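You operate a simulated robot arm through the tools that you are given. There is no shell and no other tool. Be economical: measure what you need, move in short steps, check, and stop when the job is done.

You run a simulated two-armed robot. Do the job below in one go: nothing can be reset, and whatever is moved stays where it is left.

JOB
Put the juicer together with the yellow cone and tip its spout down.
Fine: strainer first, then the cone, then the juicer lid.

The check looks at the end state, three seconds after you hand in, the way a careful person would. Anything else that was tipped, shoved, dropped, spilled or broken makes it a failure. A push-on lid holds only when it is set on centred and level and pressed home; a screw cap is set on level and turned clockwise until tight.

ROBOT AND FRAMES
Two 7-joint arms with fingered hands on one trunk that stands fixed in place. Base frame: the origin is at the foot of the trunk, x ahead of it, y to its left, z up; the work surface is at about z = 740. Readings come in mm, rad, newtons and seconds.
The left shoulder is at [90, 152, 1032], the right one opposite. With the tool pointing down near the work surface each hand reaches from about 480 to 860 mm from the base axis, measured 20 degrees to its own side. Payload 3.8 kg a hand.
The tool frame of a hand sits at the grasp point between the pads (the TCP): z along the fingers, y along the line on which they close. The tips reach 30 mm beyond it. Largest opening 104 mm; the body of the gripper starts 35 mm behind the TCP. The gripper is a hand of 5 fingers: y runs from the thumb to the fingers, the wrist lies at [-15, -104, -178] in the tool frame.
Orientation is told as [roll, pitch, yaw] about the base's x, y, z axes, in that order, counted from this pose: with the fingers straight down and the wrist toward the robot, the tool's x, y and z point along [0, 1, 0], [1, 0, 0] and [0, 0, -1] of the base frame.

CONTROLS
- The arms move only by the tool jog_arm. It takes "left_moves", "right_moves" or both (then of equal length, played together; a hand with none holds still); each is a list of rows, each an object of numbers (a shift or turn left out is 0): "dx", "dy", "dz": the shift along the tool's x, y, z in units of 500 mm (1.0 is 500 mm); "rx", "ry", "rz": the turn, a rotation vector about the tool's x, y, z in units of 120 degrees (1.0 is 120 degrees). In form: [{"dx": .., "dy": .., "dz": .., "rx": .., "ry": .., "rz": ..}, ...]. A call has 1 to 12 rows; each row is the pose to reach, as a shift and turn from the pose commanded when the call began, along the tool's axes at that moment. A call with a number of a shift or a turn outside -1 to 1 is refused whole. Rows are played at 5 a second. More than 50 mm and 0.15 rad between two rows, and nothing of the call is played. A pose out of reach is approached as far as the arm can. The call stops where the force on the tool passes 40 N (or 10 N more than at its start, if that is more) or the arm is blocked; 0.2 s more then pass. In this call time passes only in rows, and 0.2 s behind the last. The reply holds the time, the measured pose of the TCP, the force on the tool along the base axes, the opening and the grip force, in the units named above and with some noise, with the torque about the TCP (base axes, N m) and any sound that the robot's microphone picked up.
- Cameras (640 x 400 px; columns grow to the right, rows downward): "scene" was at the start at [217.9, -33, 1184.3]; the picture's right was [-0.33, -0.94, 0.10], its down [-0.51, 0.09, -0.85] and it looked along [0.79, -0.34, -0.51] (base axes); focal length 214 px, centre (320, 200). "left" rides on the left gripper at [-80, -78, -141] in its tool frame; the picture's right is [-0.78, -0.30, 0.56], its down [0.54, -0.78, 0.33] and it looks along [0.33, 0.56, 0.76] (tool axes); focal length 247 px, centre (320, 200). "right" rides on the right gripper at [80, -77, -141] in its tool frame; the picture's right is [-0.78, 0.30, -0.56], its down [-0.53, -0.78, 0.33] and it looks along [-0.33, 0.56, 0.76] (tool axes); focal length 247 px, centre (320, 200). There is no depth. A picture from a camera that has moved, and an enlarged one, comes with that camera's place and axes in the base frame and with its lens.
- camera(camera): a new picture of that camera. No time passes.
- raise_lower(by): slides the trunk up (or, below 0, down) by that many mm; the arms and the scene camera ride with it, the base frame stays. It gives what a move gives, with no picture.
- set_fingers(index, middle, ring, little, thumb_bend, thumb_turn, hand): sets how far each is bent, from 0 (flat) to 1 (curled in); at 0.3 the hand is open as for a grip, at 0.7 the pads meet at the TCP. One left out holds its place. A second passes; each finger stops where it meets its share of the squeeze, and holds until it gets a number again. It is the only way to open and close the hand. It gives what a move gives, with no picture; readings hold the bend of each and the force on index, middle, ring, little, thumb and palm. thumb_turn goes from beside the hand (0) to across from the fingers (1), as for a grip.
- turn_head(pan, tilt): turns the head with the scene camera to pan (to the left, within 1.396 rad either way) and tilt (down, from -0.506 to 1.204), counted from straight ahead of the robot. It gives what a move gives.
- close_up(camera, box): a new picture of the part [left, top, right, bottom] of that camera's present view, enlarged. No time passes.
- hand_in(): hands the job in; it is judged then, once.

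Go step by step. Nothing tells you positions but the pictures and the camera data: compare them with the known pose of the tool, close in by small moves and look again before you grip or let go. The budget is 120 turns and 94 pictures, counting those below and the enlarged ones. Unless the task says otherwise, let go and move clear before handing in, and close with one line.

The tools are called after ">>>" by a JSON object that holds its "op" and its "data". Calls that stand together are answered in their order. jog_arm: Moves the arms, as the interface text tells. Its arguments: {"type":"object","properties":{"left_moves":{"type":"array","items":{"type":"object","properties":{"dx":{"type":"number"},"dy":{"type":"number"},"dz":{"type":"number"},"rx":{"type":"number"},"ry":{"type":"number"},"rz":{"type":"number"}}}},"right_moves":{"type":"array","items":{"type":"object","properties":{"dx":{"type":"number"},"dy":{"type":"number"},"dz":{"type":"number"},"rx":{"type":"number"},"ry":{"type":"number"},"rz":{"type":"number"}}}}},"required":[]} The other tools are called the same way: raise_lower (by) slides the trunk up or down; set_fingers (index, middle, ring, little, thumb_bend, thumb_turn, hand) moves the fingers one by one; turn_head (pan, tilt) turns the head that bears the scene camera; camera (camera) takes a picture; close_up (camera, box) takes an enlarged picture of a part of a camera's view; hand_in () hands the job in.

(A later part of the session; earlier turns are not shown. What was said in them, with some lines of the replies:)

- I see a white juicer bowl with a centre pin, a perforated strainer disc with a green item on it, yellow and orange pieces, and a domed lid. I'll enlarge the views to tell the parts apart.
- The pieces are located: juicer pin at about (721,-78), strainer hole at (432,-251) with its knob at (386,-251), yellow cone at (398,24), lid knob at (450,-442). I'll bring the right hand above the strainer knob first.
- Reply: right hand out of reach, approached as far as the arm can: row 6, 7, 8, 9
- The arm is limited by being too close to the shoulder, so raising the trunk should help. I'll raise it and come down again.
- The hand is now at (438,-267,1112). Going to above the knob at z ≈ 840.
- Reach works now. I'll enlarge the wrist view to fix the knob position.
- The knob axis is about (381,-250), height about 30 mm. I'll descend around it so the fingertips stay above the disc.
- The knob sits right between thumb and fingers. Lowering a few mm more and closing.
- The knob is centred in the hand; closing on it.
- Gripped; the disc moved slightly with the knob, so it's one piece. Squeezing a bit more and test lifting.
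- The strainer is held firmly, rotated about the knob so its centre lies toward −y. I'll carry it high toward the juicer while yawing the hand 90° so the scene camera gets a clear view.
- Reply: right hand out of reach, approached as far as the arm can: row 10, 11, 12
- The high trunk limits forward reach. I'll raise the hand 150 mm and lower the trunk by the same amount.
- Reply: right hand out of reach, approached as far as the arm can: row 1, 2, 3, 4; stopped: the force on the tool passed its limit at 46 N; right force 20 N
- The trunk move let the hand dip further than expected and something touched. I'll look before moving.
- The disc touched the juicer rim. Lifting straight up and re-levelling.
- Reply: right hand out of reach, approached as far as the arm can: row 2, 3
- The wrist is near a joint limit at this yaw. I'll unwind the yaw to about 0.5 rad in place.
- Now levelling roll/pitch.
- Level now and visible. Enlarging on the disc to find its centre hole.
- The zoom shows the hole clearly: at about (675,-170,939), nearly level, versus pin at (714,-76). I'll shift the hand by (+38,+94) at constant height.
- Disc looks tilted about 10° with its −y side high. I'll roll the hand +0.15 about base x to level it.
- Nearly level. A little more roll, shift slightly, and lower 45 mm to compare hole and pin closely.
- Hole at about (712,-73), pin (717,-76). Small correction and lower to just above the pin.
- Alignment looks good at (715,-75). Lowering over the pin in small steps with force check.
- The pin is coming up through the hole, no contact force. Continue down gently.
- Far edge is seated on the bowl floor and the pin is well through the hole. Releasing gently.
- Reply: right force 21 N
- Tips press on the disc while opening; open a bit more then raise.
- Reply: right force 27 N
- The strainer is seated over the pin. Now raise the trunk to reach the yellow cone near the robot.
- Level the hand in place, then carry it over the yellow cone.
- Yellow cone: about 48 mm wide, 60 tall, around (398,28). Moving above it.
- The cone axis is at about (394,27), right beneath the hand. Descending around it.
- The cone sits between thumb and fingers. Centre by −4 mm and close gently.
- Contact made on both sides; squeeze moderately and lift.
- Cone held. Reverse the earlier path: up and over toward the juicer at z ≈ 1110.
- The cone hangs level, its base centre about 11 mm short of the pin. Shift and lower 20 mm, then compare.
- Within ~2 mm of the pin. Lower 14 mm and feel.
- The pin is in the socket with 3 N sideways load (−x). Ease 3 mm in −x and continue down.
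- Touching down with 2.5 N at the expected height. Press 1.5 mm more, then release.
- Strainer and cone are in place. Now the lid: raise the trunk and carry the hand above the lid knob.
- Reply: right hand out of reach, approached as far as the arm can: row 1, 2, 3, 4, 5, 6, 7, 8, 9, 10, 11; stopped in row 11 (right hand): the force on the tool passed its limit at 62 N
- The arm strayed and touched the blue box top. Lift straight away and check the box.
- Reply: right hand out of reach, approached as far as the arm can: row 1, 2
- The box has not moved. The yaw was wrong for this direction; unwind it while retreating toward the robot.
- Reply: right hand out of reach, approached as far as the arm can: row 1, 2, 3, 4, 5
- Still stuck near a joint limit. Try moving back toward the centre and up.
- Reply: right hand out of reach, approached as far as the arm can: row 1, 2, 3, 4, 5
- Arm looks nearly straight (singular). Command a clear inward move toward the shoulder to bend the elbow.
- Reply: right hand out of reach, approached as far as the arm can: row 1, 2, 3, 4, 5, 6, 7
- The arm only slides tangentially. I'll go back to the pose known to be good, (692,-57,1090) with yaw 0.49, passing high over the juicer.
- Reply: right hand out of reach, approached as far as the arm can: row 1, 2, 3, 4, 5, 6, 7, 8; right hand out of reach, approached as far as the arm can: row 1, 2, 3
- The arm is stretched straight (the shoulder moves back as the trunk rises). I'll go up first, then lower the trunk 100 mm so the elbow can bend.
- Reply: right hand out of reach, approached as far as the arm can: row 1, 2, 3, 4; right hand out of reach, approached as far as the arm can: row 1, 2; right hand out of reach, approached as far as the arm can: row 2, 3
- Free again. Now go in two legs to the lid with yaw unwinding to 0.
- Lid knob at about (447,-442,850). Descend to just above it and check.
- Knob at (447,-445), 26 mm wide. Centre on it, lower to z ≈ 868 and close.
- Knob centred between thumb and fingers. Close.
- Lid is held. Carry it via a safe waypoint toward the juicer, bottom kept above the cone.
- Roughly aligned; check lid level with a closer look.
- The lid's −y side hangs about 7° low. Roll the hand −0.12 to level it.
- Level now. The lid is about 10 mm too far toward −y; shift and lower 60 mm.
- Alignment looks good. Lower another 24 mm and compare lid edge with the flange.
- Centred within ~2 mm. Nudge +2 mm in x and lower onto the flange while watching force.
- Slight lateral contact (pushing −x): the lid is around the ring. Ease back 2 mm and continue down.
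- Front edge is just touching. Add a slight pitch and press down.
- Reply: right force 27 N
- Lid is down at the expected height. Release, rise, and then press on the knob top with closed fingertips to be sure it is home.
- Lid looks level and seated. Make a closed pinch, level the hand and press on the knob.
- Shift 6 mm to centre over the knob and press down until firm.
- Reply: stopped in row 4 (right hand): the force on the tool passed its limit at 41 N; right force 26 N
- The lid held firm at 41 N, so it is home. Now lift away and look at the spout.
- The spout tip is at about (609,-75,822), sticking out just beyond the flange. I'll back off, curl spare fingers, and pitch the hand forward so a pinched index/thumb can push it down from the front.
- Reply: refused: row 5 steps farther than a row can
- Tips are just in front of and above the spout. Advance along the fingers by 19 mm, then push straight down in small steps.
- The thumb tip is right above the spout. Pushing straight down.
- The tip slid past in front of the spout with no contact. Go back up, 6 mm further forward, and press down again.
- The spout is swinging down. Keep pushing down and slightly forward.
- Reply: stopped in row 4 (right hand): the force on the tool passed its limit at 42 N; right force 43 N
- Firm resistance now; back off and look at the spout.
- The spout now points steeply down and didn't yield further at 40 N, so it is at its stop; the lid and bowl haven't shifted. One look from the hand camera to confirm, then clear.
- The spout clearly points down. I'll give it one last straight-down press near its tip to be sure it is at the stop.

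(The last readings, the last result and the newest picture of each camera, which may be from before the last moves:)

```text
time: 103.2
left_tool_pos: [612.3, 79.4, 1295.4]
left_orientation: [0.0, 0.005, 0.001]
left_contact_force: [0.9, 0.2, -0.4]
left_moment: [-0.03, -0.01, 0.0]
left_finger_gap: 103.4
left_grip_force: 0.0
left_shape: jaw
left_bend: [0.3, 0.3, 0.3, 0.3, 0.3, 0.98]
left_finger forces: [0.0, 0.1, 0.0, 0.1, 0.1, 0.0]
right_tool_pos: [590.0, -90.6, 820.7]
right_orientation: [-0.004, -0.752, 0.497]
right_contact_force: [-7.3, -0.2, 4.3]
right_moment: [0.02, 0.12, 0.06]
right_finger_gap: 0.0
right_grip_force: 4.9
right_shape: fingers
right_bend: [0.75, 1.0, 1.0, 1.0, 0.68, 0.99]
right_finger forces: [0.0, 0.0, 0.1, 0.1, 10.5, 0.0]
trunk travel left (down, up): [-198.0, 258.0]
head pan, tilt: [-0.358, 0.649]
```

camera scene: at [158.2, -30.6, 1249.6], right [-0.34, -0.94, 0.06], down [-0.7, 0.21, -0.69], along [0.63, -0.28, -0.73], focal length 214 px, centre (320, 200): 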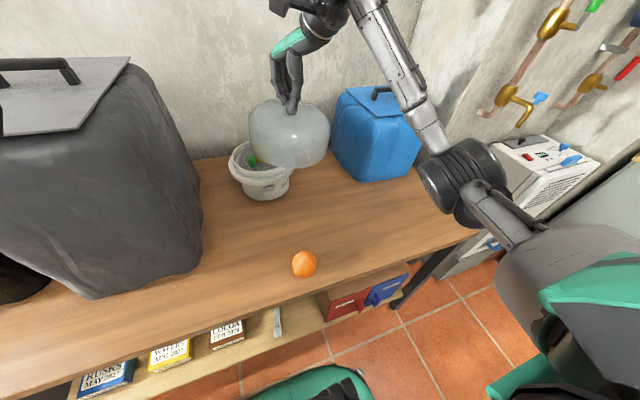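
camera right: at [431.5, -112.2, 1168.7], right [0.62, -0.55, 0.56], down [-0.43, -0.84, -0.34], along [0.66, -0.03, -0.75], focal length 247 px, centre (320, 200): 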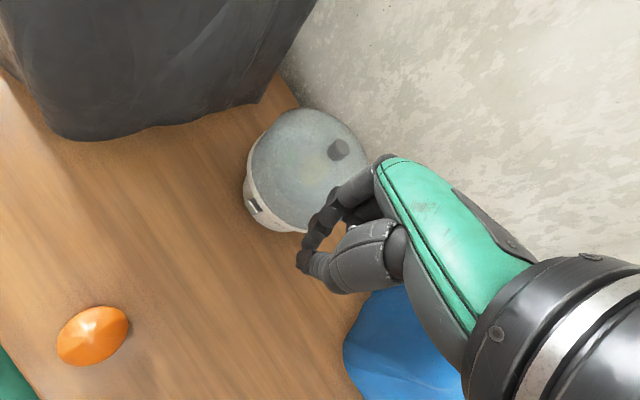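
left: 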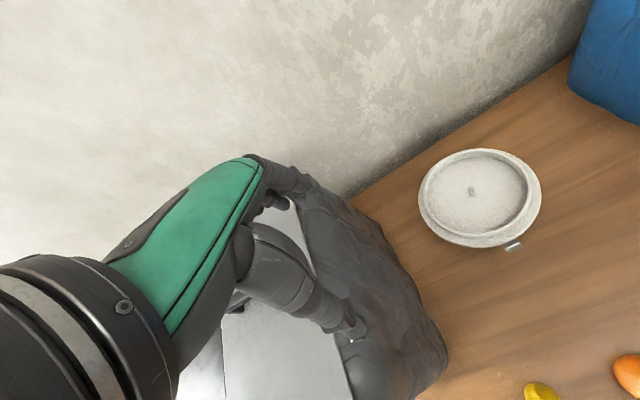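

>>> {"op": "jog_arm", "data": {"right_moves": [{"dy": -0.0082, "dz": 0.0088}, {"dy": -0.0164, "dz": 0.0176}, {"dy": -0.0246, "dz": 0.0264}]}}

>>> {"op": "jog_arm", "data": {"right_moves": [{"dz": -0.04}, {"dz": -0.12}, {"dz": -0.2}, {"dz": -0.28}, {"dz": -0.34}]}}

>>> {"op": "close_up", "data": {"camera": "scene", "box": [200, 90, 344, 230]}}

```text
time: 103.9
left_tool_pos: [609.2, 79.1, 1296.4]
left_orientation: [0.002, 0.003, 0.001]
left_contact_force: [0.6, 0.0, -0.3]
left_moment: [-0.02, 0.03, -0.03]
left_finger_gap: 103.5
left_grip_force: 0.0
left_shape: jaw
left_bend: [0.3, 0.3, 0.3, 0.3, 0.3, 0.98]
left_finger forces: [0.1, 0.1, 0.1, 0.1, 0.0, 0.1]
right_tool_pos: [589.7, -89.2, 820.1]
right_orientation: [-0.005, -0.785, 0.498]
right_contact_force: [-23.8, -5.0, 22.5]
right_moment: [0.12, 0.39, 0.18]
right_finger_gap: 0.1
right_grip_force: 17.9
right_shape: fingers
right_bend: [0.76, 1.0, 1.0, 1.0, 0.69, 0.99]
right_finger forces: [15.7, 0.0, 0.0, 0.0, 19.6, 0.0]
trunk travel left (down, up): [-198.0, 258.0]
head pan, tilt: [-0.358, 0.649]
stopped in row 3 (right hand): the force on the tool passed its limit at 42 N (the readings are from after the stop); the commanded pose is now the measured one
```

```text
time: 105.1
left_tool_pos: [612.8, 78.4, 1295.6]
left_orientation: [0.001, 0.005, 0.002]
left_contact_force: [0.2, 0.1, -0.1]
left_moment: [0.04, 0.01, 0.0]
left_finger_gap: 103.4
left_grip_force: 0.1
left_shape: jaw
left_bend: [0.3, 0.3, 0.3, 0.3, 0.3, 0.98]
left_finger forces: [0.1, 0.0, 0.0, 0.0, 0.1, 0.0]
right_tool_pos: [484.5, -142.7, 935.7]
right_orientation: [-0.007, -0.768, 0.498]
right_contact_force: [0.8, 0.2, 0.4]
right_moment: [0.02, 0.0, -0.03]
right_finger_gap: 0.0
right_grip_force: 0.0
right_shape: fingers
right_bend: [0.75, 1.0, 1.0, 1.0, 0.68, 1.0]
right_finger forces: [0.0, 0.0, 0.0, 0.1, 0.0, 0.0]
trunk travel left (down, up): [-198.0, 258.0]
head pan, tilt: [-0.358, 0.649]
```

```text
2.86 times, centred on (272, 160) of scene
camera zoom: at [156.6, -30.9, 1249.9], right [-0.34, -0.94, 0.06], down [-0.7, 0.21, -0.69], along [0.63, -0.28, -0.72], focal length 613 px, centre (457, 314)
```

zoom: 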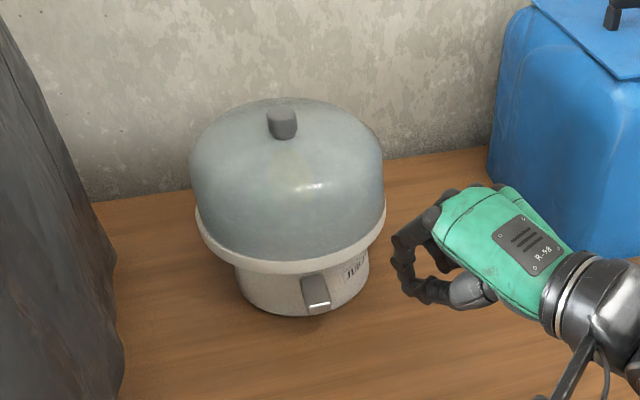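

The lid sits level and seated, the spout is down at its stop, nothing else has moved, and the hand is clear.

>>> {"op": "hand_in", "data": {}}

```text
The job is handed in.
```

The juicer is put together with the strainer, then the yellow cone, then the lid pressed home, and its spout is tipped down to its stop. At one point the right hand pressed onto the blue box's top with about 62 N; the pictures afterwards show the box where it was.
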